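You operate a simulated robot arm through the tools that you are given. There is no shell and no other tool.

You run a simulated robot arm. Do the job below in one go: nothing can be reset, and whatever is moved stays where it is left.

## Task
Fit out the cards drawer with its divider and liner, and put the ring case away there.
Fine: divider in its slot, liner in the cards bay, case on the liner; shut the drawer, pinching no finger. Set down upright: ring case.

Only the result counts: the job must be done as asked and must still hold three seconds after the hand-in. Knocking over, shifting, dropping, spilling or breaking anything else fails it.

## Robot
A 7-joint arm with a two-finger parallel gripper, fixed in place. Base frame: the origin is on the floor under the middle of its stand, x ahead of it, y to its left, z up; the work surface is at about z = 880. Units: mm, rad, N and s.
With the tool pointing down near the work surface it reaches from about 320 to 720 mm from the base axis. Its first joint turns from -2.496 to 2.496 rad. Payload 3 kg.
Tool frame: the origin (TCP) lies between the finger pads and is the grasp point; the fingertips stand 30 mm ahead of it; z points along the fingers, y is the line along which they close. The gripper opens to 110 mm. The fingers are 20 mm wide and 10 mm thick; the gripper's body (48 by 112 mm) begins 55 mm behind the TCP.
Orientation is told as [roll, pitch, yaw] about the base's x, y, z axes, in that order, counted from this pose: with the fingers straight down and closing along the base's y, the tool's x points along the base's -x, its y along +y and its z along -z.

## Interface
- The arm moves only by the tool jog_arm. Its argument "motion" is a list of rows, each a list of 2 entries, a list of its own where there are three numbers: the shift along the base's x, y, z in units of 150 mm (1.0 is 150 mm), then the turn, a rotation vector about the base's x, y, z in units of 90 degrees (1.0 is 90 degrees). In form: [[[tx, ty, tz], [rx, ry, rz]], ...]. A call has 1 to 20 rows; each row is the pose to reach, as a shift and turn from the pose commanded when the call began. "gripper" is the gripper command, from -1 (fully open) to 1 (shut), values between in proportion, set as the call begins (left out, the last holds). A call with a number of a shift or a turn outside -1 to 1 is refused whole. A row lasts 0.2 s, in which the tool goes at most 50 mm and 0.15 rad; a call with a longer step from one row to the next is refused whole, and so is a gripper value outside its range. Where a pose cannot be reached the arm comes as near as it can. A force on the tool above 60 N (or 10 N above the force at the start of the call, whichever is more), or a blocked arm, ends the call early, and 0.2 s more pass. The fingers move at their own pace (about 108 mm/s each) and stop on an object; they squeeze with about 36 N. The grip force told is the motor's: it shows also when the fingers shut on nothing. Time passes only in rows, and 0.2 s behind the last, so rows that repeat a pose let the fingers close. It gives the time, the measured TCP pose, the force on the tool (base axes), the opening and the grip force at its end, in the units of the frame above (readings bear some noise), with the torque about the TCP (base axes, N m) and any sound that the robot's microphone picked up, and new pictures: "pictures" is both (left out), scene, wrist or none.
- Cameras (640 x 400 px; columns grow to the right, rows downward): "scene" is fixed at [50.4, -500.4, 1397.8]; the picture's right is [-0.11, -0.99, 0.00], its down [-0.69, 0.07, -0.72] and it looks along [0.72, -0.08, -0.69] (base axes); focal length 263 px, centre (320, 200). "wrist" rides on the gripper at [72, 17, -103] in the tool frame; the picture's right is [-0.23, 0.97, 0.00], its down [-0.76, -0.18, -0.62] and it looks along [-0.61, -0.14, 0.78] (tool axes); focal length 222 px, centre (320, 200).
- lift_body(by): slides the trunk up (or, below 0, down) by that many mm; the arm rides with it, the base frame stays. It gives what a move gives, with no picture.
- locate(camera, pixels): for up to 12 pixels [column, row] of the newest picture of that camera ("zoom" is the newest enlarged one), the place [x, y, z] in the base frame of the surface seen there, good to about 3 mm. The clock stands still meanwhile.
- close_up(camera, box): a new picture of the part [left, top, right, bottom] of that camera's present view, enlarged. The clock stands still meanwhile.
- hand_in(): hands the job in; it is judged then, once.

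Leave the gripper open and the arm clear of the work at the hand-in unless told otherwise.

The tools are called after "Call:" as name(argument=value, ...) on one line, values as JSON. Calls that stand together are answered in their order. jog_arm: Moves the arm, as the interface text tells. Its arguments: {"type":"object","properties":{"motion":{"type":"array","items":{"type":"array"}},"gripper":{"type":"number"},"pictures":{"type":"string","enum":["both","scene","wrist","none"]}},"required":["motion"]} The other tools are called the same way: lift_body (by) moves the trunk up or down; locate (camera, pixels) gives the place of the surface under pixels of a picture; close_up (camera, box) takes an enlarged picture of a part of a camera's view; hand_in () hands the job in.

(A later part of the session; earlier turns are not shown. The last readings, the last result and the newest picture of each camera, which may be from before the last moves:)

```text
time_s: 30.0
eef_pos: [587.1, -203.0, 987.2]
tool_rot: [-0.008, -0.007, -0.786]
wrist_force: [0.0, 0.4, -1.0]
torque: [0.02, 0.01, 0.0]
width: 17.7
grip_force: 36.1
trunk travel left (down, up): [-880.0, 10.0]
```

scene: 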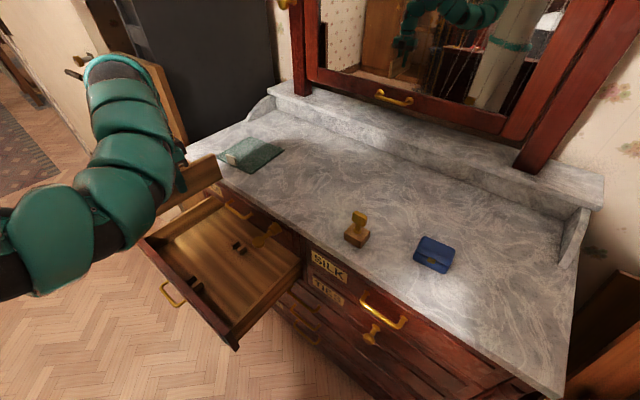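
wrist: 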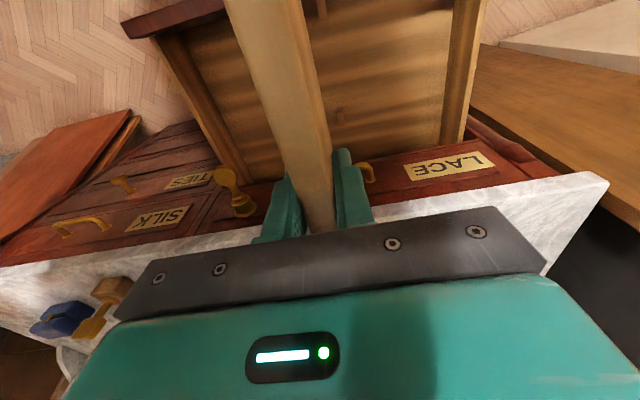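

The divider hangs above the drawer. Before lowering the trunk, I'll check where the elbow is so that it stays clear of the drawer and dresser.

Call:
locate(camera="scene", pixels=[[10, 250], [40, 235], [40, 290], [100, 210], [120, 240], [130, 165], [160, 200], [120, 115], [165, 150], [110, 70], [219, 168], [205, 182]])

Call:
close_up(camera="scene", box=[350, 0, 560, 110])

```text
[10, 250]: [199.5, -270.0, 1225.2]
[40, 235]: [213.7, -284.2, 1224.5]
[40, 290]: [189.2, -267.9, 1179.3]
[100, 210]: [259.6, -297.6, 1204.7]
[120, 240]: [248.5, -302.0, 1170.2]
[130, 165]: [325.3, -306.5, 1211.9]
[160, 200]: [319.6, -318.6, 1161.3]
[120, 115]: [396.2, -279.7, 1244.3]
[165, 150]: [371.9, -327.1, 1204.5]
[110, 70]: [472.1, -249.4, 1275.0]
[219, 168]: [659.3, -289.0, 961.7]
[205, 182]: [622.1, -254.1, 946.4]
```

```text
3.05 times, centred on (455, 55) of scene
```

zoom: 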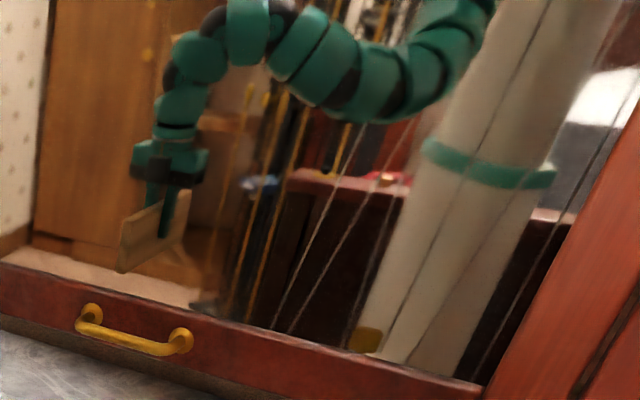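

The elbow will stay ~50 mm above the drawer-front level and outside of it. Now I'll check the held divider's exact end position and tilt in an enlarged view.

Call:
close_up(camera="scene", box=[160, 140, 232, 215])

Call:
locate(camera="zoom", pixels=[[492, 100], [480, 110], [510, 180], [500, 200], [420, 130], [440, 230], [300, 300], [380, 260]])

```text
5.33 times, centred on (196, 178) of scene
```

zoom: 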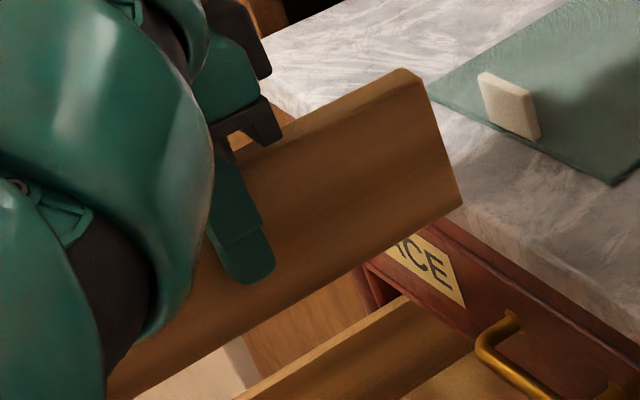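

```text
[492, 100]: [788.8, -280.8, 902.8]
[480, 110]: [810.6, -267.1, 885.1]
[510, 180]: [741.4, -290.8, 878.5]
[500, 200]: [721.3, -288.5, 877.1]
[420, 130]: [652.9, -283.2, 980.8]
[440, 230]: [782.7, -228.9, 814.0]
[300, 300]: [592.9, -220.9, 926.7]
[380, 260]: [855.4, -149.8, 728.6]
```

I'll measure points on the divider's back end: (405,75), (418,86), (450,195), (430,150), and along its lower edge.

Call:
locate(camera="zoom", pixels=[[404, 74], [416, 84], [428, 90], [456, 198], [440, 150], [446, 205], [340, 262], [300, 285], [200, 335], [330, 105], [400, 100], [340, 130]])

```text
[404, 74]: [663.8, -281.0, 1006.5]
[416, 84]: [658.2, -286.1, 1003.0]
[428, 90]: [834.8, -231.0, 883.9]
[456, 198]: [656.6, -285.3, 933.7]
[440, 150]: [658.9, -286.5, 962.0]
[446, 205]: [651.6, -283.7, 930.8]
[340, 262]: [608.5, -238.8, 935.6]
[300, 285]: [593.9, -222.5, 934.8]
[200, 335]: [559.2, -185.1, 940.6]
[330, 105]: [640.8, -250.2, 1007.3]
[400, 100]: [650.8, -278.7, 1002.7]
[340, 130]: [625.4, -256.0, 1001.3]
```

The divider's right face lies at s≈-262.4 (centre -271.2) against the slot centre -270.9, and it is centred lengthwise and level. I'll lower the trunk by 270 and look again before entering the slot.

Call:
lift_body(by=-270)

Call:
jog_arm(motion=[[[0, 0, 0], [0, 0, 0]]], pictures="both")

```text
time_s: 32.8
eef_pos: [585.7, -204.0, 718.0]
tool_rot: [-0.011, -0.009, -0.784]
wrist_force: [-0.3, -0.2, -1.6]
torque: [-0.04, -0.01, -0.02]
width: 18.0
grip_force: 35.9
trunk travel left (down, up): [-610.0, 280.0]
```

```text
time_s: 33.2
eef_pos: [587.2, -202.3, 717.3]
tool_rot: [-0.008, -0.008, -0.784]
wrist_force: [-0.3, 0.7, -1.3]
torque: [0.0, 0.04, -0.01]
width: 17.6
grip_force: 36.0
trunk travel left (down, up): [-610.0, 280.0]
```

scene: 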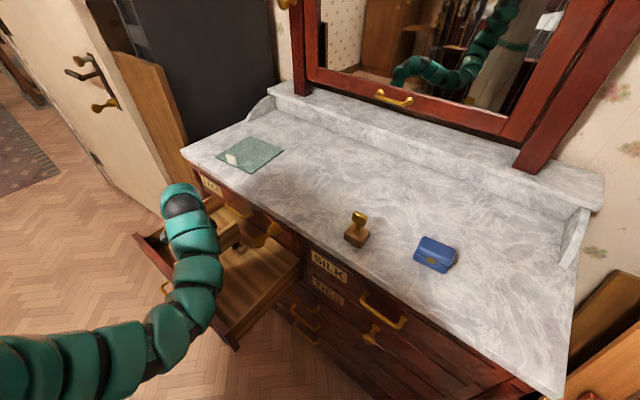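
wrist: 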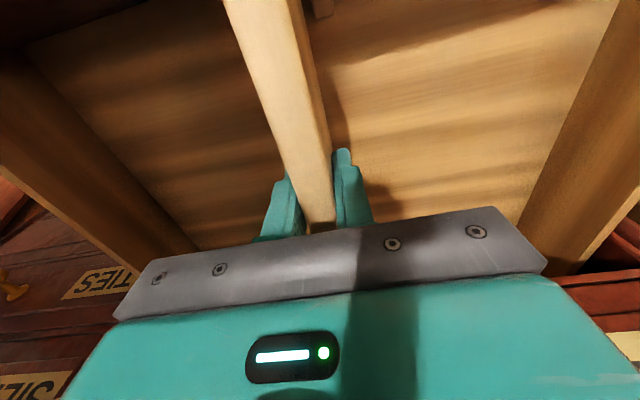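

Bottom edge is now about 30 mm above the cleat tops. I'll lower the last part with the arm in small steps and watch the force.

Call:
jog_arm(motion=[[[0, 0, -0.1], [0, 0, 0]], [[0, 0, -0.2], [0, 0, 0]]], pictures="none")

Call:
jog_arm(motion=[[[0, 0, -0.05], [0, 0, 0]], [[0, 0, -0.1], [0, 0, 0]]], pictures="both")

```text
time_s: 33.8
eef_pos: [586.6, -206.6, 686.4]
tool_rot: [-0.011, -0.008, -0.784]
wrist_force: [0.4, 0.1, -2.6]
torque: [-0.02, 0.0, 0.04]
width: 17.7
grip_force: 36.5
trunk travel left (down, up): [-610.0, 280.0]
```

```text
time_s: 34.4
eef_pos: [586.6, -204.8, 672.5]
tool_rot: [-0.01, -0.005, -0.784]
wrist_force: [-0.2, 0.0, -2.8]
torque: [0.02, 0.03, 0.0]
width: 17.7
grip_force: 35.6
trunk travel left (down, up): [-610.0, 280.0]
```

scene: 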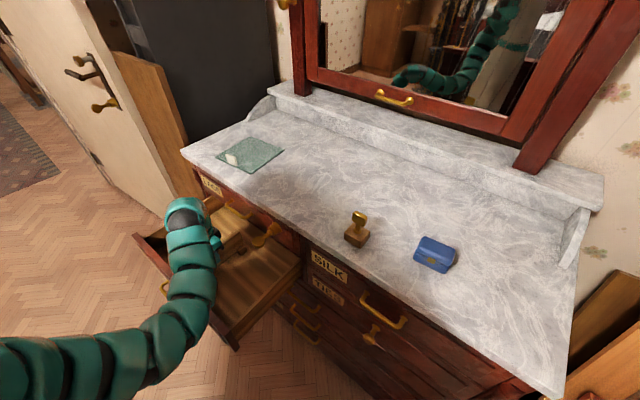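
wrist: 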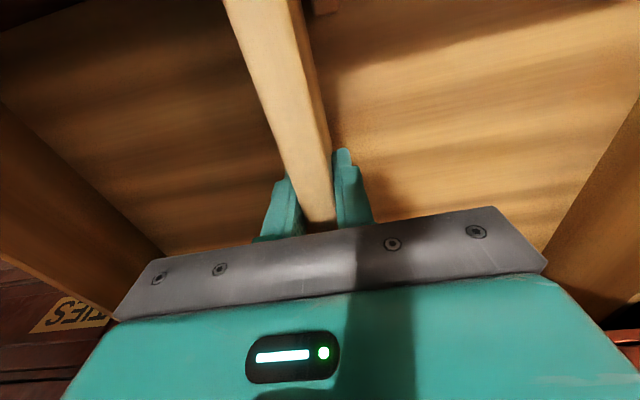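

No resistance with the bottom at ~611, already between the cleats. Continuing down to the floor in small steps.

Call:
jog_arm(motion=[[[0, 0, -0.03], [0, 0, 0]], [[0, 0, -0.06], [0, 0, 0]], [[0, 0, -0.085], [0, 0, 0]]], pictures="none")

```text
time_s: 35.2
eef_pos: [586.6, -204.1, 660.6]
tool_rot: [-0.011, -0.006, -0.784]
wrist_force: [0.3, -0.1, -1.4]
torque: [-0.01, -0.02, 0.01]
width: 17.7
grip_force: 36.2
trunk travel left (down, up): [-610.0, 280.0]
```

Call:
jog_arm(motion=[[[0, 0, -0.01], [0, 0, 0]], [[0, 0, -0.02], [0, 0, 0]], [[0, 0, -0.03], [0, 0, 0]]], pictures="none")

```text
time_s: 36.0
eef_pos: [586.7, -202.6, 659.4]
tool_rot: [-0.004, -0.011, -0.784]
wrist_force: [-5.2, -2.2, 30.9]
torque: [0.35, 0.42, 0.08]
width: 17.9
grip_force: 35.8
trunk travel left (down, up): [-610.0, 280.0]
```

The divider rests on the floor (31 N upward at z=659, as expected). I'll ease up 2 mm, then open the gripper partway and look.

Call:
jog_arm(motion=[[[0, 0, 0.014], [0, 0, 0]], [[0, 0, 0.014], [0, 0, 0]]], pictures="none")

Call:
jog_arm(motion=[[[0, 0, 0], [0, 0, 0]], [[0, 0, 0], [0, 0, 0]], [[0, 0, 0], [0, 0, 0]]], gripper=0.0, pictures="wrist")

```text
time_s: 36.6
eef_pos: [586.8, -203.2, 659.3]
tool_rot: [-0.009, -0.009, -0.785]
wrist_force: [0.0, -2.3, 22.1]
torque: [-0.6, -0.76, 0.01]
width: 17.9
grip_force: 35.8
trunk travel left (down, up): [-610.0, 280.0]
```

```text
time_s: 37.4
eef_pos: [587.8, -203.0, 657.1]
tool_rot: [-0.011, -0.006, -0.783]
wrist_force: [0.4, -0.2, 0.0]
torque: [0.03, 0.0, 0.01]
width: 55.0
grip_force: 0.0
trunk travel left (down, up): [-610.0, 280.0]
```

wrist: 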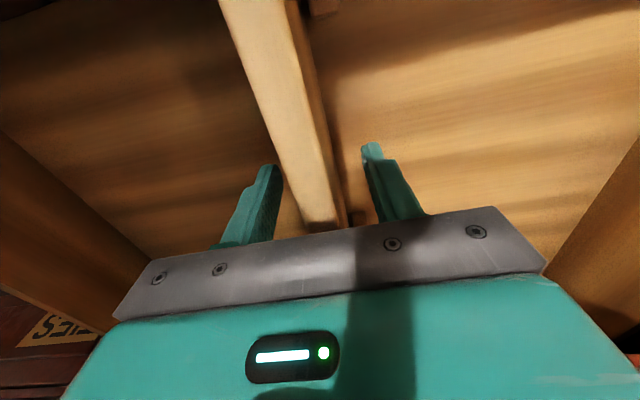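

Released; the divider stands in the slot. I'll raise the trunk 270 straight up and look.

Call:
lift_body(by=270)

Call:
jog_arm(motion=[[[0, 0, 0], [0, 0, 0]]], pictures="both")

Call:
close_up(camera="wrist", box=[140, 0, 520, 230])

```text
time_s: 40.1
eef_pos: [587.3, -203.4, 927.4]
tool_rot: [-0.011, -0.007, -0.783]
wrist_force: [-0.3, 0.3, -0.5]
torque: [-0.01, -0.01, 0.01]
width: 55.3
grip_force: 0.1
trunk travel left (down, up): [-880.0, 10.0]
```

```text
time_s: 40.5
eef_pos: [586.7, -203.6, 928.3]
tool_rot: [-0.011, -0.007, -0.783]
wrist_force: [0.0, -0.5, 0.5]
torque: [-0.01, -0.02, -0.02]
width: 54.8
grip_force: 0.1
trunk travel left (down, up): [-880.0, 10.0]
```

scene: 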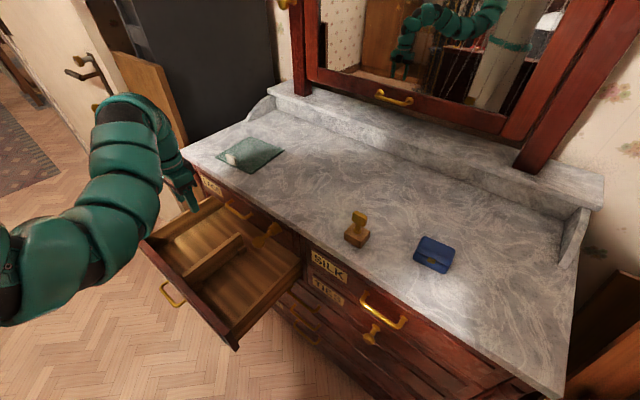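
wrist: 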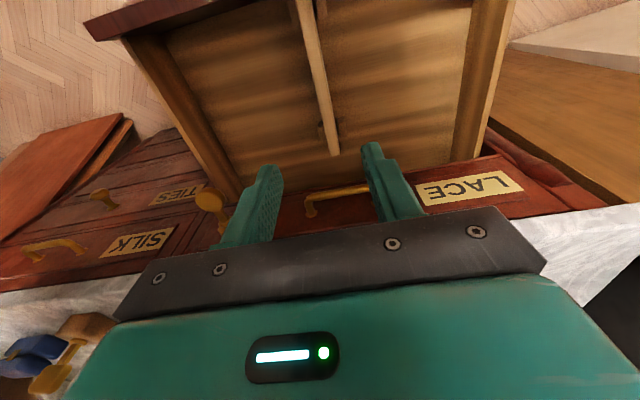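

```text
1.68 times, centred on (330, 115) of wrist
```

zoom: 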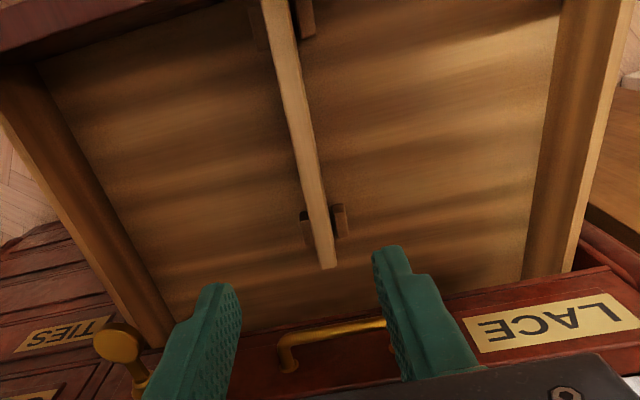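

The divider sits properly between both cleat pairs. Next the liner. The arm isn't hiding it now, so I'll measure the tab and liner edges precisely.

Call:
close_up(camera="scene", box=[216, 142, 248, 170])

Call:
locate(camera="zoom", pixels=[[180, 160], [320, 230], [200, 150], [340, 215], [250, 190], [220, 220], [330, 300], [350, 290], [280, 240], [270, 200], [100, 250], [400, 350]])

```text
14.29 times, centred on (232, 156) of scene
```

zoom: 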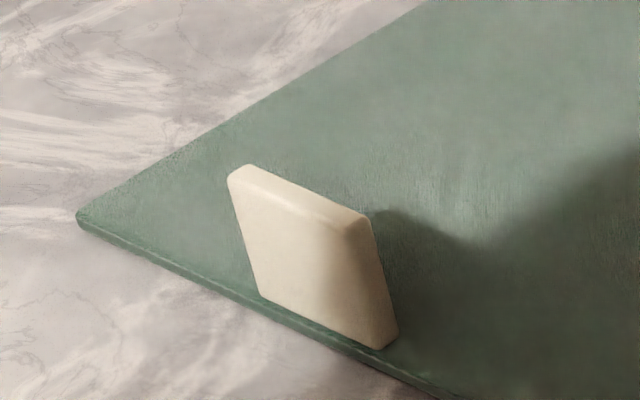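

```text
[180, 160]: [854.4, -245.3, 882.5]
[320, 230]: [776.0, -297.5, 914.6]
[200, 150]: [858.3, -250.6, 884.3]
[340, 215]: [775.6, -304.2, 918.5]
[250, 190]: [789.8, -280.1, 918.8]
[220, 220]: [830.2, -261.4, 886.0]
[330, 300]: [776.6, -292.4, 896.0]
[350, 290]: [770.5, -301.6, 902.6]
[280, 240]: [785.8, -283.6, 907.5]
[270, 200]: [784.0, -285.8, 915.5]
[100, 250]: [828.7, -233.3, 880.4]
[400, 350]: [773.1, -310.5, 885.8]
```

I'll measure the tab's top corners: (232,180), (247,167), (347,228), (367,216), and edge points.

Call:
locate(camera="zoom", pixels=[[234, 180], [248, 168], [346, 227], [366, 217], [300, 205], [310, 192], [265, 295], [380, 345], [395, 328], [85, 220], [385, 220], [290, 195]])

Call:
close_up(camera="scene", box=[212, 130, 288, 178])

Call:
locate(camera="zoom", pixels=[[48, 229], [326, 63], [605, 160], [338, 366], [338, 355], [190, 145], [465, 112], [475, 265], [195, 300], [590, 165], [330, 72], [62, 226]])

```text
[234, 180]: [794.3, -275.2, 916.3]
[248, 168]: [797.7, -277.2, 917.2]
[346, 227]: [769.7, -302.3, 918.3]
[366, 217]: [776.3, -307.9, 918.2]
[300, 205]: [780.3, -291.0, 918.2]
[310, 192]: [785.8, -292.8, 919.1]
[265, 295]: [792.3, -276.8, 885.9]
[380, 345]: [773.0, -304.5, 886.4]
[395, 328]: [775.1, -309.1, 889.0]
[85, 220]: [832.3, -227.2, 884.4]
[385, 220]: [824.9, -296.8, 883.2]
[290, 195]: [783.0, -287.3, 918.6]
```

```text
8.33 times, centred on (250, 154) of scene
```

zoom: 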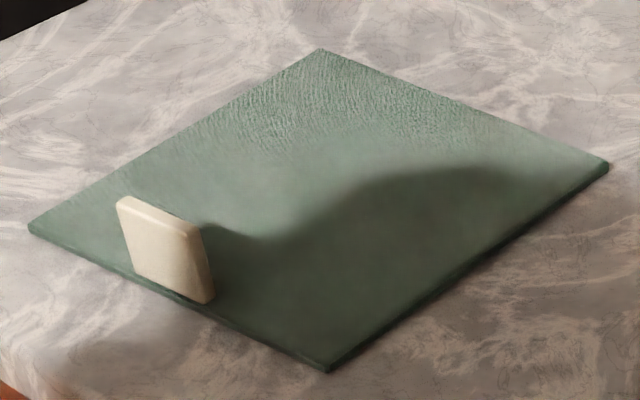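

```text
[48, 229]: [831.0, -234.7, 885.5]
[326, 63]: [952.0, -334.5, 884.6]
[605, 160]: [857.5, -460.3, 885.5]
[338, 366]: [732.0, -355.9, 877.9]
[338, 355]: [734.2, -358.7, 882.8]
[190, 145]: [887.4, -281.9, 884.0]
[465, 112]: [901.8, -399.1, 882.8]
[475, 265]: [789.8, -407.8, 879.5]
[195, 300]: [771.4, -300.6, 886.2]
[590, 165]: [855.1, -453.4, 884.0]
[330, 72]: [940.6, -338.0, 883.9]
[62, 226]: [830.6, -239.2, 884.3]
```

The liner is 162 mm square, 5 mm thick, with the tab centred at (784.5,-290.7), top z≈918.5, plane at about 51°. I'll raise the arm and turn the tool from -0.78 towards +0.89 rad while moving outward.

Call:
jog_arm(motion=[[[0.05, -0.045, 0.1], [0, 0, 0.08]], [[0.1, -0.09, 0.2], [0, 0, 0.16]], [[0.15, -0.135, 0.3], [0, 0, 0.25]], [[0.2, -0.18, 0.4], [0, 0, 0.34]], [[0.25, -0.22, 0.47], [0, 0, 0.43]], [[0.3, -0.27, 0.54], [0, 0, 0.52]], [[0.35, -0.31, 0.55], [0, 0, 0.6]]], gripper=-0.3, pictures="none")

```text
time_s: 42.1
eef_pos: [638.9, -251.0, 1009.3]
tool_rot: [-0.008, -0.007, 0.163]
wrist_force: [0.1, 0.8, 0.4]
torque: [-0.02, 0.02, 0.0]
width: 71.5
grip_force: 0.1
trunk travel left (down, up): [-880.0, 10.0]
```

Free. Now outward to above the tab while finishing the turn to +0.89.

Call:
jog_arm(motion=[[[0.16, -0.04, 0.05], [0, 0, 0.077]], [[0.32, -0.09, 0.1], [0, 0, 0.154]], [[0.48, -0.13, 0.1], [0, 0, 0.231]], [[0.64, -0.18, 0.1], [0, 0, 0.308]], [[0.8, -0.22, 0.1], [0, 0, 0.385]], [[0.97, -0.265, 0.1], [0, 0, 0.463]]], pictures="both")

```text
time_s: 43.5
eef_pos: [766.6, -289.1, 1029.0]
tool_rot: [-0.011, -0.003, 0.885]
wrist_force: [0.3, -0.2, 0.1]
torque: [0.01, -0.01, 0.02]
width: 71.4
grip_force: 0.1
out of reach, approached as far as the arm can: row 6
trunk travel left (down, up): [-880.0, 10.0]
```

scene: 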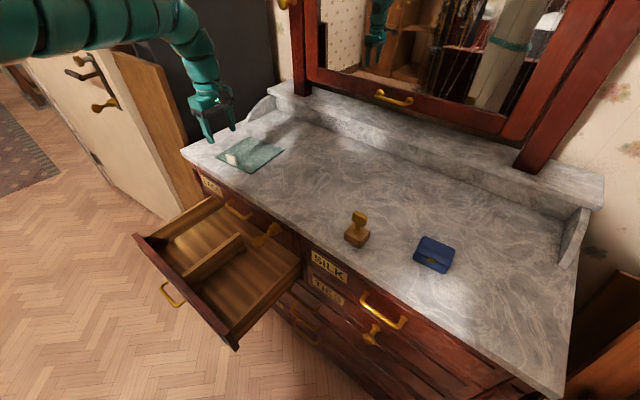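
wrist: 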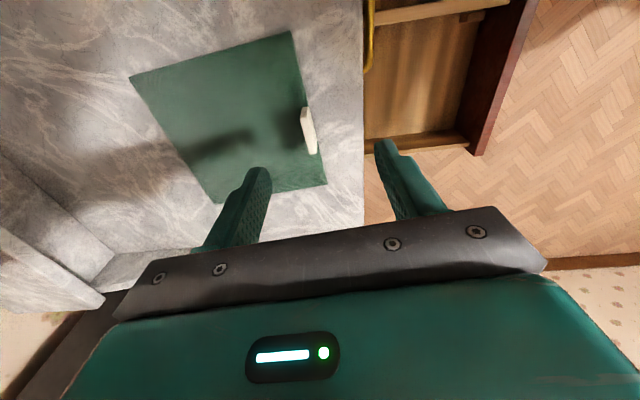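

Row 6 was just short (18 mm). Reach was longer at a higher arm pose earlier, so I'll raise the arm 50 mm and then go outward the rest.

Call:
jog_arm(motion=[[[0, 0, 0.15], [0, 0, 0]], [[0, 0, 0.33], [0, 0, 0]], [[0.06, 0, 0.4], [0, 0, 0]], [[0.12, -0.01, 0.4], [0, 0, 0]]], pictures="none")

```text
time_s: 44.5
eef_pos: [786.9, -291.5, 1089.7]
tool_rot: [-0.009, -0.006, 0.888]
wrist_force: [0.6, -0.1, 0.3]
torque: [0.03, -0.04, -0.01]
width: 71.4
grip_force: 0.0
trunk travel left (down, up): [-880.0, 10.0]
```

Reached above the tab. I'll lower the trunk by 122 (tips to ~938, still above the tab top 918.5) and check alignment with the wrist camera.

Call:
lift_body(by=-122)

Call:
jog_arm(motion=[[[0, 0, 0], [0, 0, 0]]], pictures="both")

Call:
close_up(camera="wrist", box=[180, 40, 460, 240])

```text
time_s: 46.0
eef_pos: [786.3, -291.5, 967.5]
tool_rot: [-0.012, -0.007, 0.884]
wrist_force: [-0.1, -0.6, 0.4]
torque: [0.02, -0.02, 0.02]
width: 71.4
grip_force: 0.0
trunk travel left (down, up): [-758.0, 132.0]
```

```text
time_s: 46.4
eef_pos: [785.1, -291.8, 966.8]
tool_rot: [-0.009, -0.006, 0.886]
wrist_force: [-0.4, 0.7, 0.5]
torque: [0.01, 0.0, 0.02]
width: 71.6
grip_force: 0.0
trunk travel left (down, up): [-758.0, 132.0]
```

scene: 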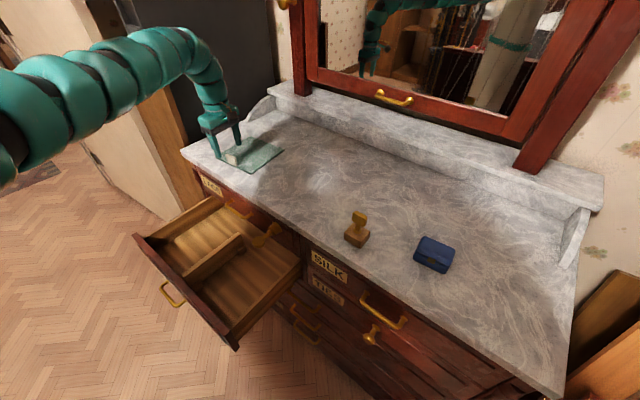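
wrist: 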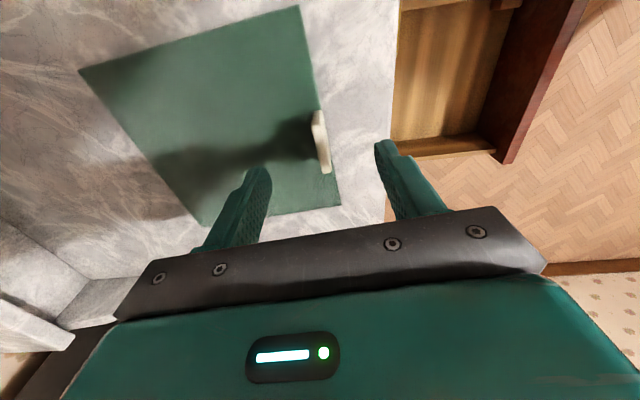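

```text
2.00 times, centred on (320, 140) of wrist
```

zoom: 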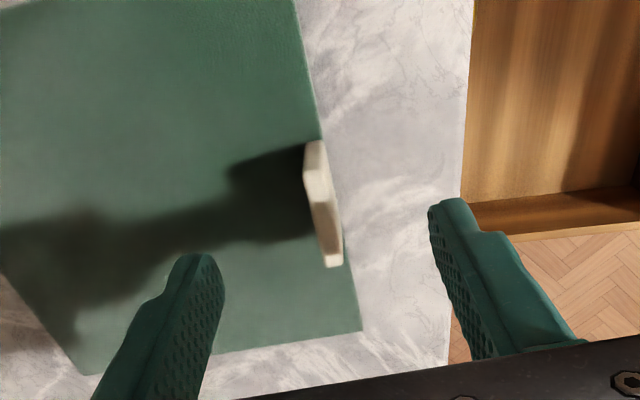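

I'll measure the tab's top face in this closer view.

Call:
locate(camera="zoom", pixels=[[318, 148], [323, 160], [322, 180], [328, 180], [327, 205], [334, 205], [330, 230], [338, 230], [330, 255], [341, 255], [322, 144], [336, 263]])

Call:
close_up(camera="wrist", box=[296, 100, 352, 180])

```text
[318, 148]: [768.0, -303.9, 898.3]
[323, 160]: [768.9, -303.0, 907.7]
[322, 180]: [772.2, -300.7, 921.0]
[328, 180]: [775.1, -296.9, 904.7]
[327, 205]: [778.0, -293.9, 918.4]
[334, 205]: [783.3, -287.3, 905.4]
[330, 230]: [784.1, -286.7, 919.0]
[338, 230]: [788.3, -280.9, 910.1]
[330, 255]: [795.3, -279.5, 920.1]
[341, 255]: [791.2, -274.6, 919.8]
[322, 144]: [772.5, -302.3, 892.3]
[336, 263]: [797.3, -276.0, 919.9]
```

```text
5.00 times, centred on (324, 140) of wrist
```

zoom: 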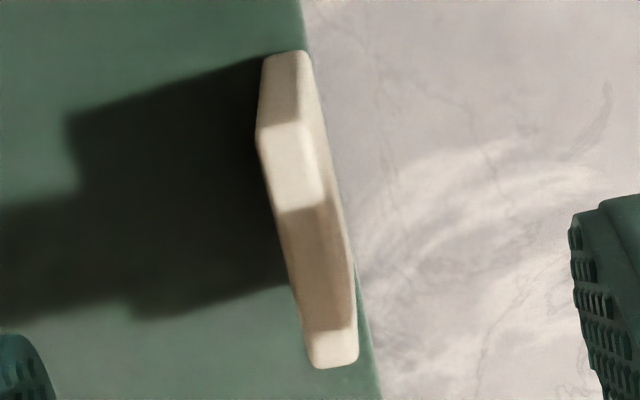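

Call:
locate(camera="zoom", pixels=[[266, 138], [302, 132], [275, 180], [312, 180], [285, 225], [320, 225], [293, 270], [328, 270], [303, 320], [335, 320], [315, 358], [350, 352]])

```text
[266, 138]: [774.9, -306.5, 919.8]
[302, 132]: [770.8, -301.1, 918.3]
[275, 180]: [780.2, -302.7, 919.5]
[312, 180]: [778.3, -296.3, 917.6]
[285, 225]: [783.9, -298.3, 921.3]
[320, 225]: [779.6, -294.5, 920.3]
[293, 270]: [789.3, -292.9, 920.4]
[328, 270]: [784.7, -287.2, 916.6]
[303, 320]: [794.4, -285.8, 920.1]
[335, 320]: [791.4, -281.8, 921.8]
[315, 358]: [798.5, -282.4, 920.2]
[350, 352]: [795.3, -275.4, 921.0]
```

The tab centre reads (785,-292) here; I'll also measure the liner's edge in the wrist view to settle the orientation.

Call:
locate(camera="wrist", pixels=[[300, 12], [305, 30], [309, 50], [313, 70], [318, 95], [333, 180], [337, 200], [85, 72], [150, 155], [200, 218], [150, 48], [250, 20]])

```text
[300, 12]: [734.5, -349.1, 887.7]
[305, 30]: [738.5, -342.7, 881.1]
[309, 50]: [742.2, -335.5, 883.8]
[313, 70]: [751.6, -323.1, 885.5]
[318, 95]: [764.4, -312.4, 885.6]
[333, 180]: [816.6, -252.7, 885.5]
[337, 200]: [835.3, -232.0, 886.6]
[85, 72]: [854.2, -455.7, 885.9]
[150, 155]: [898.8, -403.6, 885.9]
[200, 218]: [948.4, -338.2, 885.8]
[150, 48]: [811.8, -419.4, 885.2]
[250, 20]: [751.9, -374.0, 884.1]
```

Alignment is good: tab centre (785,-291.5), tool at (785.5,-291.6), yaw within 2°. I'll lower 43 mm so the tips stop ~8 mm above the liner sheet, then close.

Call:
lift_body(by=-43)

Call:
jog_arm(motion=[[[0, 0, 0], [0, 0, 0]], [[0, 0, 0], [0, 0, 0]], [[0, 0, 0], [0, 0, 0]], [[0, 0, 0], [0, 0, 0]]], gripper=1, pictures="both")

```text
time_s: 47.3
eef_pos: [785.0, -291.3, 923.7]
tool_rot: [-0.01, -0.006, 0.886]
wrist_force: [-0.6, 0.7, 0.7]
torque: [-0.01, -0.03, 0.03]
width: 71.3
grip_force: 0.0
trunk travel left (down, up): [-715.0, 175.0]
```

```text
time_s: 48.3
eef_pos: [785.9, -291.0, 923.7]
tool_rot: [-0.009, -0.008, 0.885]
wrist_force: [0.4, 0.3, -0.5]
torque: [0.02, 0.02, -0.01]
width: 6.9
grip_force: 36.1
trunk travel left (down, up): [-715.0, 175.0]
```

scene: 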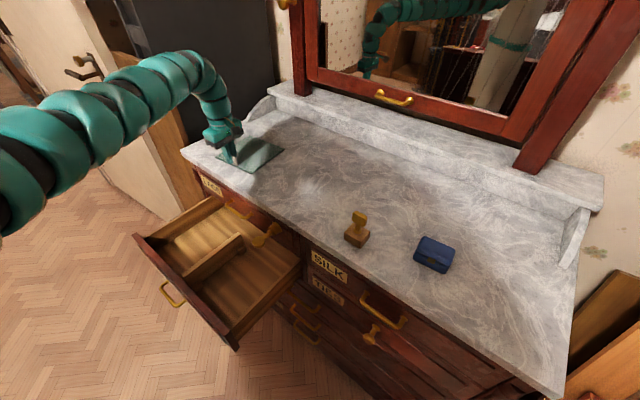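
wrist: 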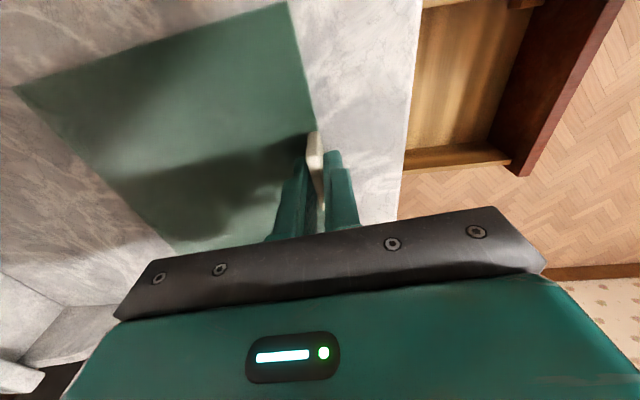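

The tab is gripped (6.9 mm). I'll lift 20 mm and check that the sheet comes up level.

Call:
lift_body(by=20)

Call:
jog_arm(motion=[[[0, 0, 0], [0, 0, 0]]], pictures="both")

Call:
close_up(camera="scene", box=[190, 110, 300, 180])

```text
time_s: 49.0
eef_pos: [787.2, -291.5, 942.7]
tool_rot: [-0.008, -0.005, 0.883]
wrist_force: [0.0, 0.5, -1.0]
torque: [-0.01, 0.03, -0.05]
width: 7.0
grip_force: 36.1
trunk travel left (down, up): [-735.0, 155.0]
```

```text
time_s: 49.4
eef_pos: [787.1, -292.3, 942.1]
tool_rot: [-0.01, -0.008, 0.883]
wrist_force: [0.3, 0.3, -0.2]
torque: [0.02, 0.04, 0.03]
width: 7.2
grip_force: 35.7
trunk travel left (down, up): [-735.0, 155.0]
```

scene: 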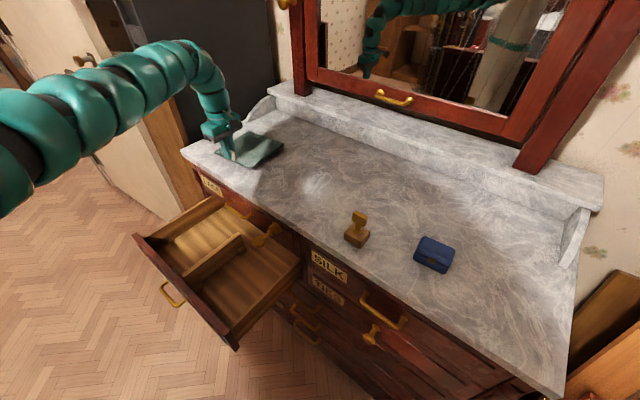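
wrist: 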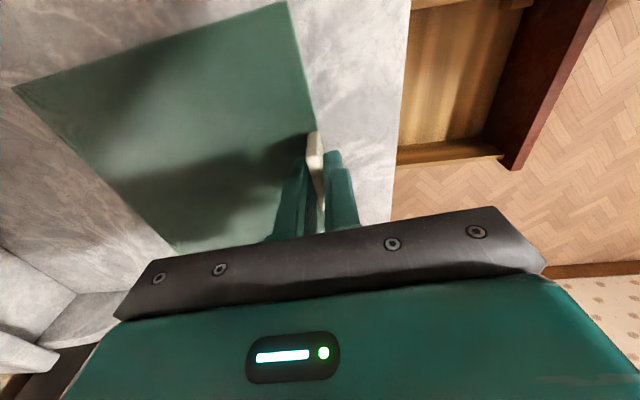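

```text
5.71 times, centred on (245, 145) of scene
```

zoom: 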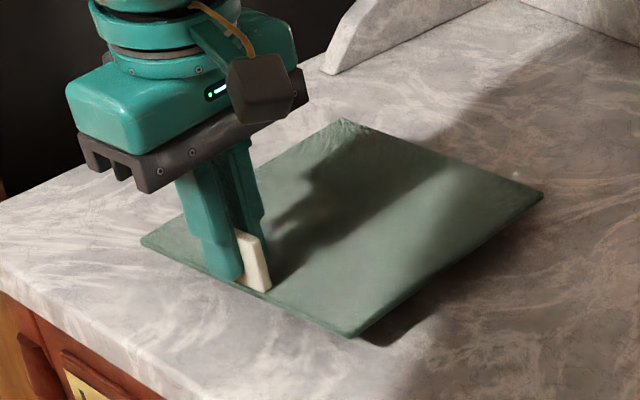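

The sheet is lifted level. Before moving on, I'll measure the left bay: left wall top and inside, and the divider as it now stands.

Call:
close_up(camera="scene", box=[130, 190, 250, 280])

Call:
locate(camera="zoom", pixels=[[170, 165], [260, 120], [350, 75], [430, 35], [200, 180], [300, 130], [400, 80], [230, 220], [350, 150], [440, 110], [300, 290], [420, 230]])

```text
4.44 times, centred on (190, 235) of scene
```

zoom: 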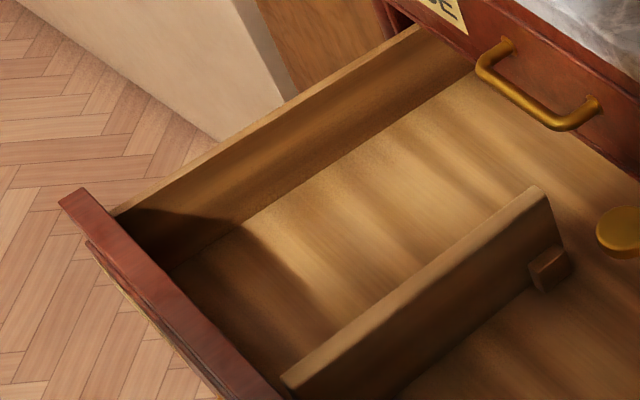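

```text
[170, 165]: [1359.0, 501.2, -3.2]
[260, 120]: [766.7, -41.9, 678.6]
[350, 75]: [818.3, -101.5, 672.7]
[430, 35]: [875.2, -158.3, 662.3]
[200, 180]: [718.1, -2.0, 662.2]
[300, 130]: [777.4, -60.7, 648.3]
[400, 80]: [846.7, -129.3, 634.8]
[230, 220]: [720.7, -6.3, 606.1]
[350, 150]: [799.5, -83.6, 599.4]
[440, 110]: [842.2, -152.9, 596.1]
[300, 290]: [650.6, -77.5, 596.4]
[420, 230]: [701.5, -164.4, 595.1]
```

Left wall inside at s≈-507 with top z≈680, divider's left face at s≈-280, so the left (CARDS-label) bay is ~227 mm wide: ample for the 162 mm liner. I'll raise the trunk and bring the liner inward while turning the tool back towards -45°, so that the tab ends up at the left-wall side.

Call:
lift_body(by=150)

Call:
jog_arm(motion=[[[-0.06, 0.06, -0.04], [0, 0, -0.08]], [[-0.13, 0.13, -0.08], [0, 0, -0.16]], [[-0.2, 0.2, -0.12], [0, 0, -0.25]], [[-0.26, 0.27, -0.16], [0, 0, -0.34]], [[-0.32, 0.34, -0.2], [0, 0, -0.43]], [[-0.36, 0.41, -0.24], [0, 0, -0.52]], [[-0.4, 0.48, -0.28], [0, 0, -0.6]]], pictures="none")

```text
time_s: 51.1
eef_pos: [786.7, -291.5, 1092.6]
tool_rot: [-0.009, -0.008, 0.886]
wrist_force: [-0.1, -0.2, 0.1]
torque: [0.03, 0.01, 0.01]
width: 6.6
grip_force: 36.6
trunk travel left (down, up): [-885.0, 5.0]
```

```text
time_s: 52.7
eef_pos: [724.6, -220.0, 1049.3]
tool_rot: [-0.009, -0.006, -0.06]
wrist_force: [-0.5, -0.8, -0.5]
torque: [0.01, 0.01, 0.02]
width: 6.9
grip_force: 36.5
trunk travel left (down, up): [-885.0, 5.0]
```

Smooth. Continue to above the left bay, finishing the turn to -0.785.

Call:
jog_arm(motion=[[[0, 0.15, -0.05], [0, 0, -0.08]], [[0, 0.3, -0.1], [0, 0, -0.16]], [[0, 0.48, -0.15], [0, 0, -0.24]], [[0.01, 0.66, -0.2], [0, 0, -0.32]], [[0.01, 0.82, -0.24], [0, 0, -0.4]], [[0.015, 0.95, -0.27], [0, 0, -0.4615]]], pictures="both")

```text
time_s: 54.1
eef_pos: [728.9, -78.9, 1008.4]
tool_rot: [-0.009, -0.005, -0.786]
wrist_force: [0.2, -0.2, -1.1]
torque: [0.0, 0.01, 0.03]
width: 6.7
grip_force: 36.0
trunk travel left (down, up): [-885.0, 5.0]
```

scene: 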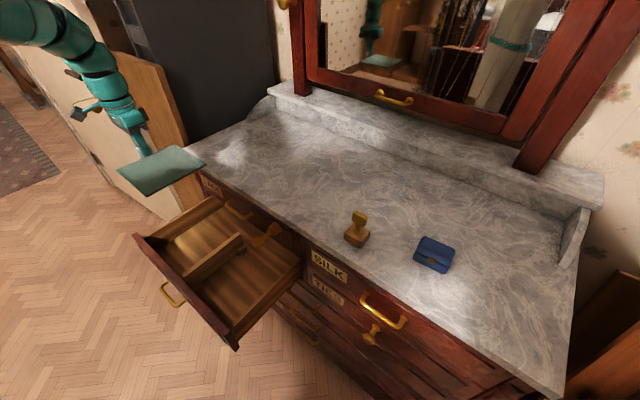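
wrist: 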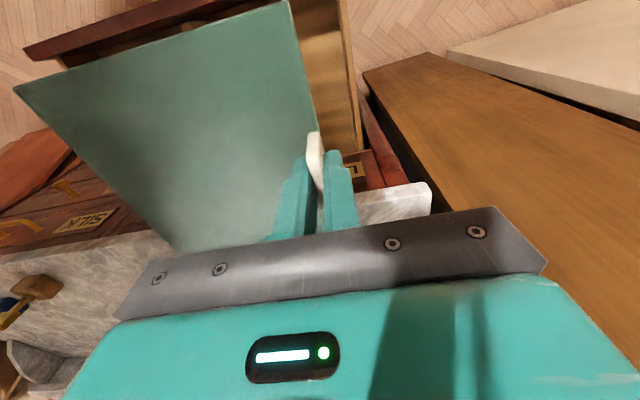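

The liner hangs level above the drawer. I'll measure its corners to place it exactly.

Call:
close_up(camera="scene", box=[105, 130, 215, 205])

Call:
locate(camera="zoom", pixels=[[80, 190], [245, 370], [575, 175], [400, 105], [250, 355], [565, 178], [90, 192], [395, 110], [320, 230], [410, 275], [170, 280], [490, 140]])

```text
5.33 times, centred on (160, 168) of scene
```

zoom: 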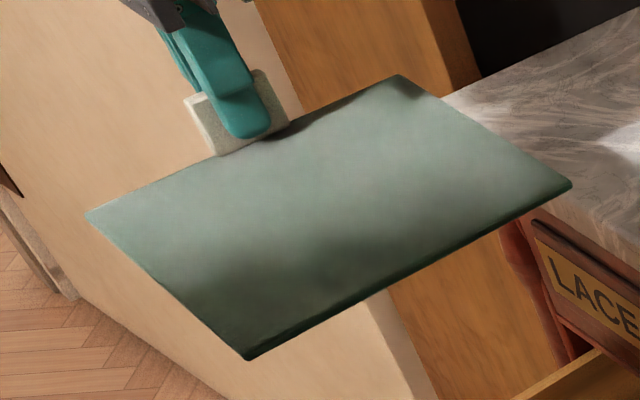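

```text
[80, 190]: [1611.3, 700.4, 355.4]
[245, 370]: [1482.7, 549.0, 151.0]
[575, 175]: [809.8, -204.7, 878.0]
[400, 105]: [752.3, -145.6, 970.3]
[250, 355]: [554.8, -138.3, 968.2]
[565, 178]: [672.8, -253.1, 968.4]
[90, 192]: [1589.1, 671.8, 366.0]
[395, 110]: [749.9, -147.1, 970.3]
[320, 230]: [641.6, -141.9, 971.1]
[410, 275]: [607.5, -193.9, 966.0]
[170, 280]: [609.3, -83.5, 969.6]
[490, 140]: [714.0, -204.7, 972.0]
```

Call:
locate(camera="zoom", pixels=[[96, 217], [398, 82], [568, 184], [248, 352], [92, 214], [400, 80], [220, 152], [160, 183], [330, 108]])

```text
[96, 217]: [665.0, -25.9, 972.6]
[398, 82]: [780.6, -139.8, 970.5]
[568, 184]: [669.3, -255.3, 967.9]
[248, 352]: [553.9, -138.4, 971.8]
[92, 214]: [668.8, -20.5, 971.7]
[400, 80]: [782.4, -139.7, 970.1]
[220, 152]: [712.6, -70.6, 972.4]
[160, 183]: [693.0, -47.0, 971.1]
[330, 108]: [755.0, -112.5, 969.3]
```

The liner is square to the drawer, spanning s -456…-293. The left cleats reach to s≈-297, so I'll shift the liner 25 mm to the left and 6 mm outward (dx=+13.4, dy=+21.9), leaving about 20+ mm on each side. I'll also check the arm shape before lowering.

Call:
jog_arm(motion=[[[0.045, 0.073, 0], [0, 0, 0]], [[0.089, 0.146, 0], [0, 0, 0]], [[0.089, 0.146, 0], [0, 0, 0]]], pictures="scene")

Call:
locate(camera="scene", pixels=[[10, 10], [30, 20], [60, 40], [90, 65], [100, 90], [20, 45], [50, 60], [120, 115], [80, 110]])

```text
time_s: 54.9
eef_pos: [741.6, -55.9, 1013.5]
tool_rot: [-0.011, -0.008, -0.782]
wrist_force: [-0.5, 1.1, -0.5]
torque: [-0.01, -0.01, -0.01]
width: 7.0
grip_force: 35.7
trunk travel left (down, up): [-885.0, 5.0]
```

scene: 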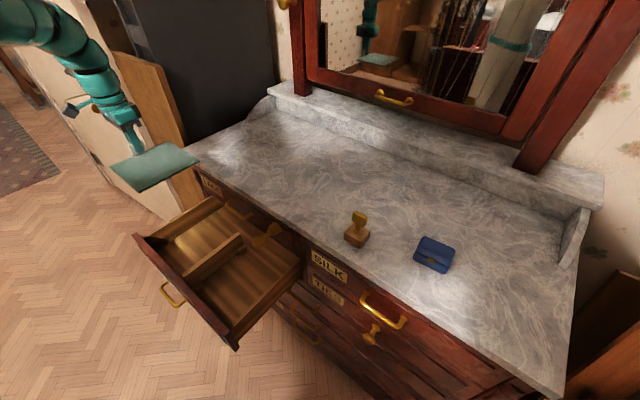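

```text
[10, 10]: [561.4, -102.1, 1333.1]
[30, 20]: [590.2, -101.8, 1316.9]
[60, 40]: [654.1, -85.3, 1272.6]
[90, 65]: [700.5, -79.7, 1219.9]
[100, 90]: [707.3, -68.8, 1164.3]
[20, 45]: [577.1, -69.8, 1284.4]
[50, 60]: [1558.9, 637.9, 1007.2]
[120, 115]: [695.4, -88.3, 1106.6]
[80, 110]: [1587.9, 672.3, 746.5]
```

The forearm is well above (z≈1200–1330). I'll lower the trunk 200 and look.

Call:
lift_body(by=-200)

Call:
jog_arm(motion=[[[0, 0, 0], [0, 0, 0]]], pictures="both")

Call:
close_up(camera="scene", box=[105, 150, 305, 275])

```text
time_s: 57.1
eef_pos: [740.7, -57.4, 813.1]
tool_rot: [-0.01, -0.005, -0.783]
wrist_force: [0.2, 0.5, 0.5]
torque: [0.01, -0.01, 0.01]
width: 6.9
grip_force: 36.0
trunk travel left (down, up): [-685.0, 205.0]
```

```text
time_s: 57.5
eef_pos: [740.8, -57.0, 811.7]
tool_rot: [-0.011, -0.008, -0.782]
wrist_force: [0.5, 0.9, -1.1]
torque: [0.05, 0.02, -0.03]
width: 6.9
grip_force: 36.0
trunk travel left (down, up): [-685.0, 205.0]
```

scene: 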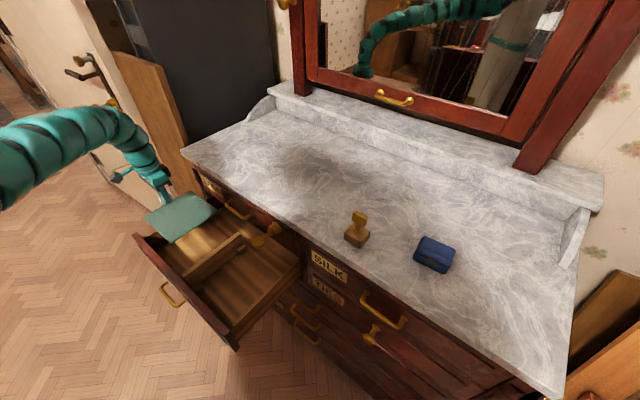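
wrist: 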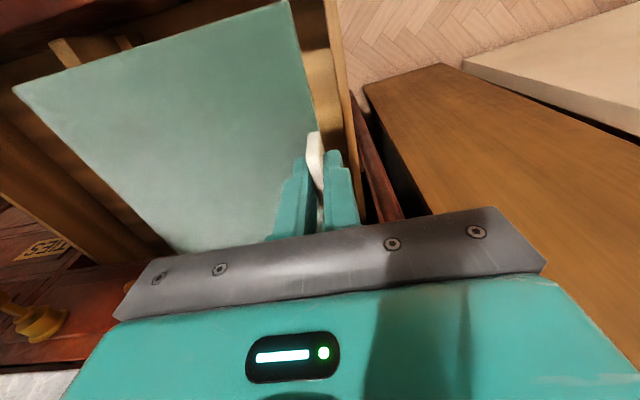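

```text
3.20 times, centred on (205, 212) of scene
```

zoom: 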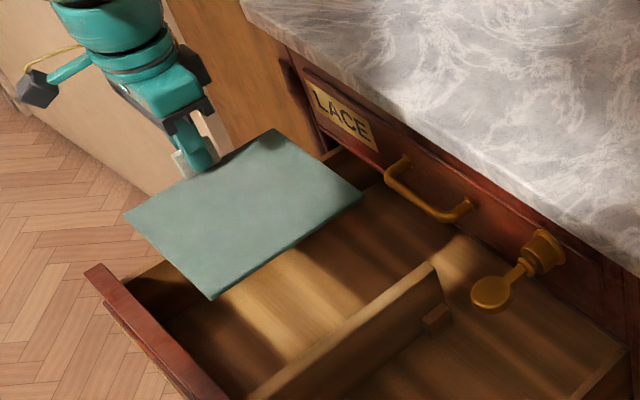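

I'll re-measure the liner's corners at this height.

Call:
locate(camera="zoom", pixels=[[129, 214], [211, 294], [357, 194], [272, 134], [211, 290], [354, 196], [240, 215], [132, 216]])

```text
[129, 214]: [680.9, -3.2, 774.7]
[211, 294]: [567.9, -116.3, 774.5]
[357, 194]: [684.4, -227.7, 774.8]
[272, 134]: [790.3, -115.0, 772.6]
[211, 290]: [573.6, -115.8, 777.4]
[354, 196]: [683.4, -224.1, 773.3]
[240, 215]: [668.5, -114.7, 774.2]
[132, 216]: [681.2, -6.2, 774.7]
```

The liner spans s -481…-318 and o -482…-646: fully inside the bay. I'll lower the trunk 150 more, then finish with the arm in small steps watching force.

Call:
lift_body(by=-150)

Call:
jog_arm(motion=[[[0, 0, -0.04], [0, 0, 0]], [[0, 0, -0.08], [0, 0, 0]]], pictures="both")

```text
time_s: 59.2
eef_pos: [742.0, -56.9, 662.2]
tool_rot: [-0.011, -0.008, -0.782]
wrist_force: [0.1, -0.7, -0.3]
torque: [0.01, -0.01, -0.01]
width: 6.6
grip_force: 36.3
trunk travel left (down, up): [-535.0, 355.0]
```

```text
time_s: 59.8
eef_pos: [741.3, -55.7, 650.6]
tool_rot: [-0.01, -0.006, -0.782]
wrist_force: [0.3, 0.0, -0.1]
torque: [0.03, -0.03, 0.05]
width: 6.8
grip_force: 36.0
trunk travel left (down, up): [-535.0, 355.0]
```

scene: 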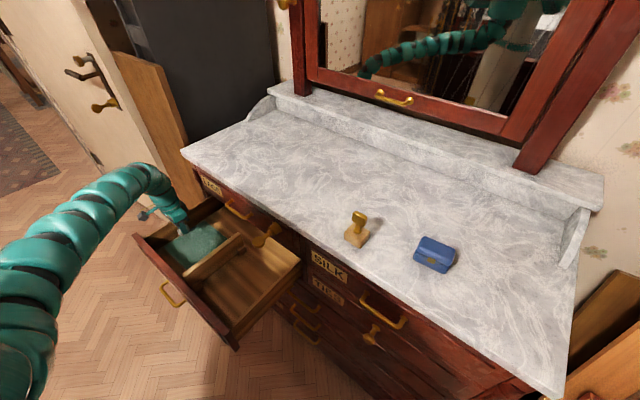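
wrist: 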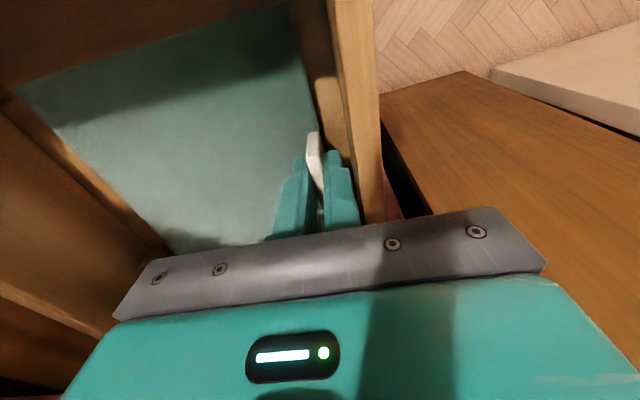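

Bottom is about 10 mm above the floor, no contact. Lowering further in 2–3 mm steps.

Call:
jog_arm(motion=[[[0, 0, -0.02], [0, 0, 0]], [[0, 0, -0.04], [0, 0, 0]], [[0, 0, -0.055], [0, 0, 0]]], pictures="none")

```text
time_s: 60.6
eef_pos: [741.6, -56.4, 641.5]
tool_rot: [-0.01, -0.004, -0.782]
wrist_force: [0.3, 0.6, 0.0]
torque: [0.01, -0.02, 0.02]
width: 7.1
grip_force: 36.1
trunk travel left (down, up): [-535.0, 355.0]
```

Call:
jog_arm(motion=[[[0, 0, -0.01], [0, 0, 0]], [[0, 0, -0.02], [0, 0, 0]]], pictures="none")

```text
time_s: 61.2
eef_pos: [740.3, -56.6, 642.0]
tool_rot: [-0.009, -0.005, -0.781]
wrist_force: [1.0, 0.0, 13.1]
torque: [0.12, 0.03, -0.01]
width: 6.9
grip_force: 35.9
trunk travel left (down, up): [-535.0, 355.0]
```

The liner touches the floor (13 N). I'll open the fingers to about 35 mm to release the tab.

Call:
jog_arm(motion=[[[0, 0, 0], [0, 0, 0]], [[0, 0, 0], [0, 0, 0]], [[0, 0, 0], [0, 0, 0]]], gripper=0.36, pictures="wrist")

```text
time_s: 62.0
eef_pos: [740.0, -59.8, 639.3]
tool_rot: [-0.014, -0.002, -0.783]
wrist_force: [-21.3, -22.9, -11.6]
torque: [0.83, -0.55, -0.36]
width: 19.8
grip_force: 0.1
trunk travel left (down, up): [-535.0, 355.0]
```

wrist: 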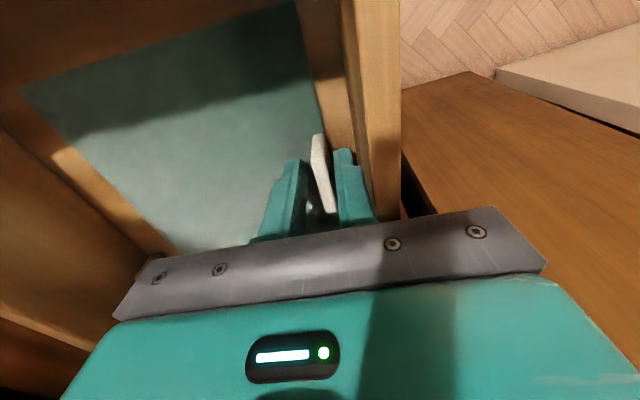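

The outer finger is touching the left wall (31 N sideways) at 19.8 mm opening; the tab is already free. I'll reduce the opening to about 16 mm to take the pressure off.

Call:
jog_arm(motion=[[[0, 0, 0], [0, 0, 0]], [[0, 0, 0], [0, 0, 0]]], gripper=0.71, pictures="none")

```text
time_s: 62.6
eef_pos: [741.4, -55.5, 640.3]
tool_rot: [-0.008, -0.006, -0.782]
wrist_force: [-6.6, -4.4, 0.7]
torque: [0.22, -0.31, -0.07]
width: 11.2
grip_force: 0.1
trunk travel left (down, up): [-535.0, 355.0]
```

Call:
jog_arm(motion=[[[-0.014, -0.014, 0], [0, 0, 0]], [[-0.014, -0.014, 0], [0, 0, 0]]], gripper=0.71, pictures="wrist")

Call:
close_up(camera="wrist", box=[240, 110, 400, 220])

```text
time_s: 63.2
eef_pos: [739.7, -58.5, 641.7]
tool_rot: [-0.01, -0.007, -0.782]
wrist_force: [-0.1, 0.0, 1.1]
torque: [-0.04, -0.01, -0.03]
width: 16.1
grip_force: 0.0
trunk travel left (down, up): [-535.0, 355.0]
```

wrist: 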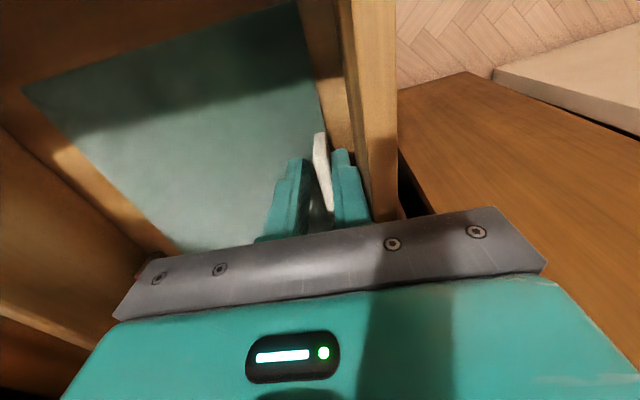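

```text
3.64 times, centred on (320, 165) of wrist
```

zoom: 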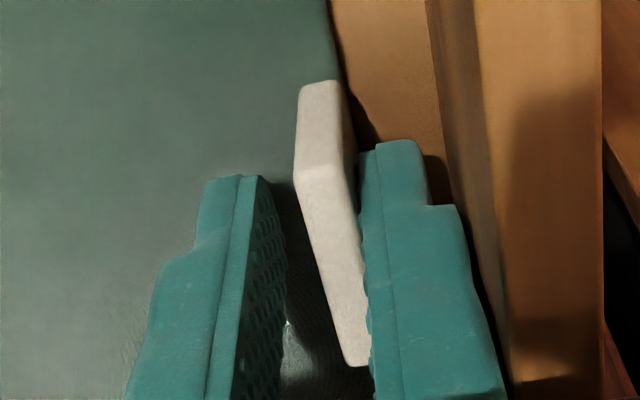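

Forces are now zero and the tab is free between the fingers (closer to the wall-side finger, not pressed). I'll lift the hand slowly 15 mm and check that the liner stays.

Call:
jog_arm(motion=[[[0, 0, 0.03], [0, 0, 0]], [[0, 0, 0.06], [0, 0, 0]], [[0, 0, 0.1], [0, 0, 0]]], pictures="wrist")

Call:
close_up(camera="wrist", box=[240, 110, 400, 220])

```text
time_s: 64.0
eef_pos: [738.5, -60.3, 654.0]
tool_rot: [-0.011, -0.006, -0.783]
wrist_force: [-0.9, -0.2, 0.3]
torque: [0.01, -0.03, 0.01]
width: 15.9
grip_force: 0.0
trunk travel left (down, up): [-535.0, 355.0]
```

wrist: 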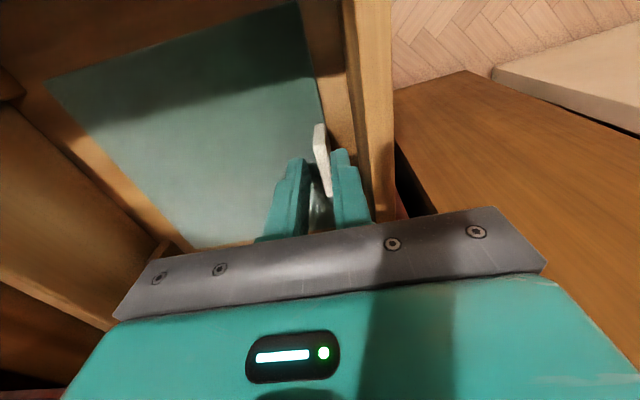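

```text
3.64 times, centred on (320, 165) of wrist
```

zoom: 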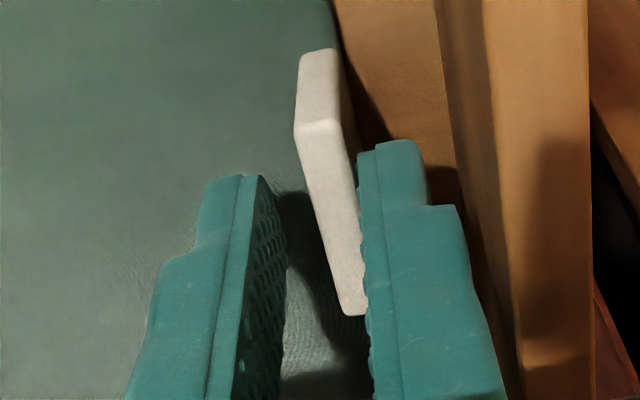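

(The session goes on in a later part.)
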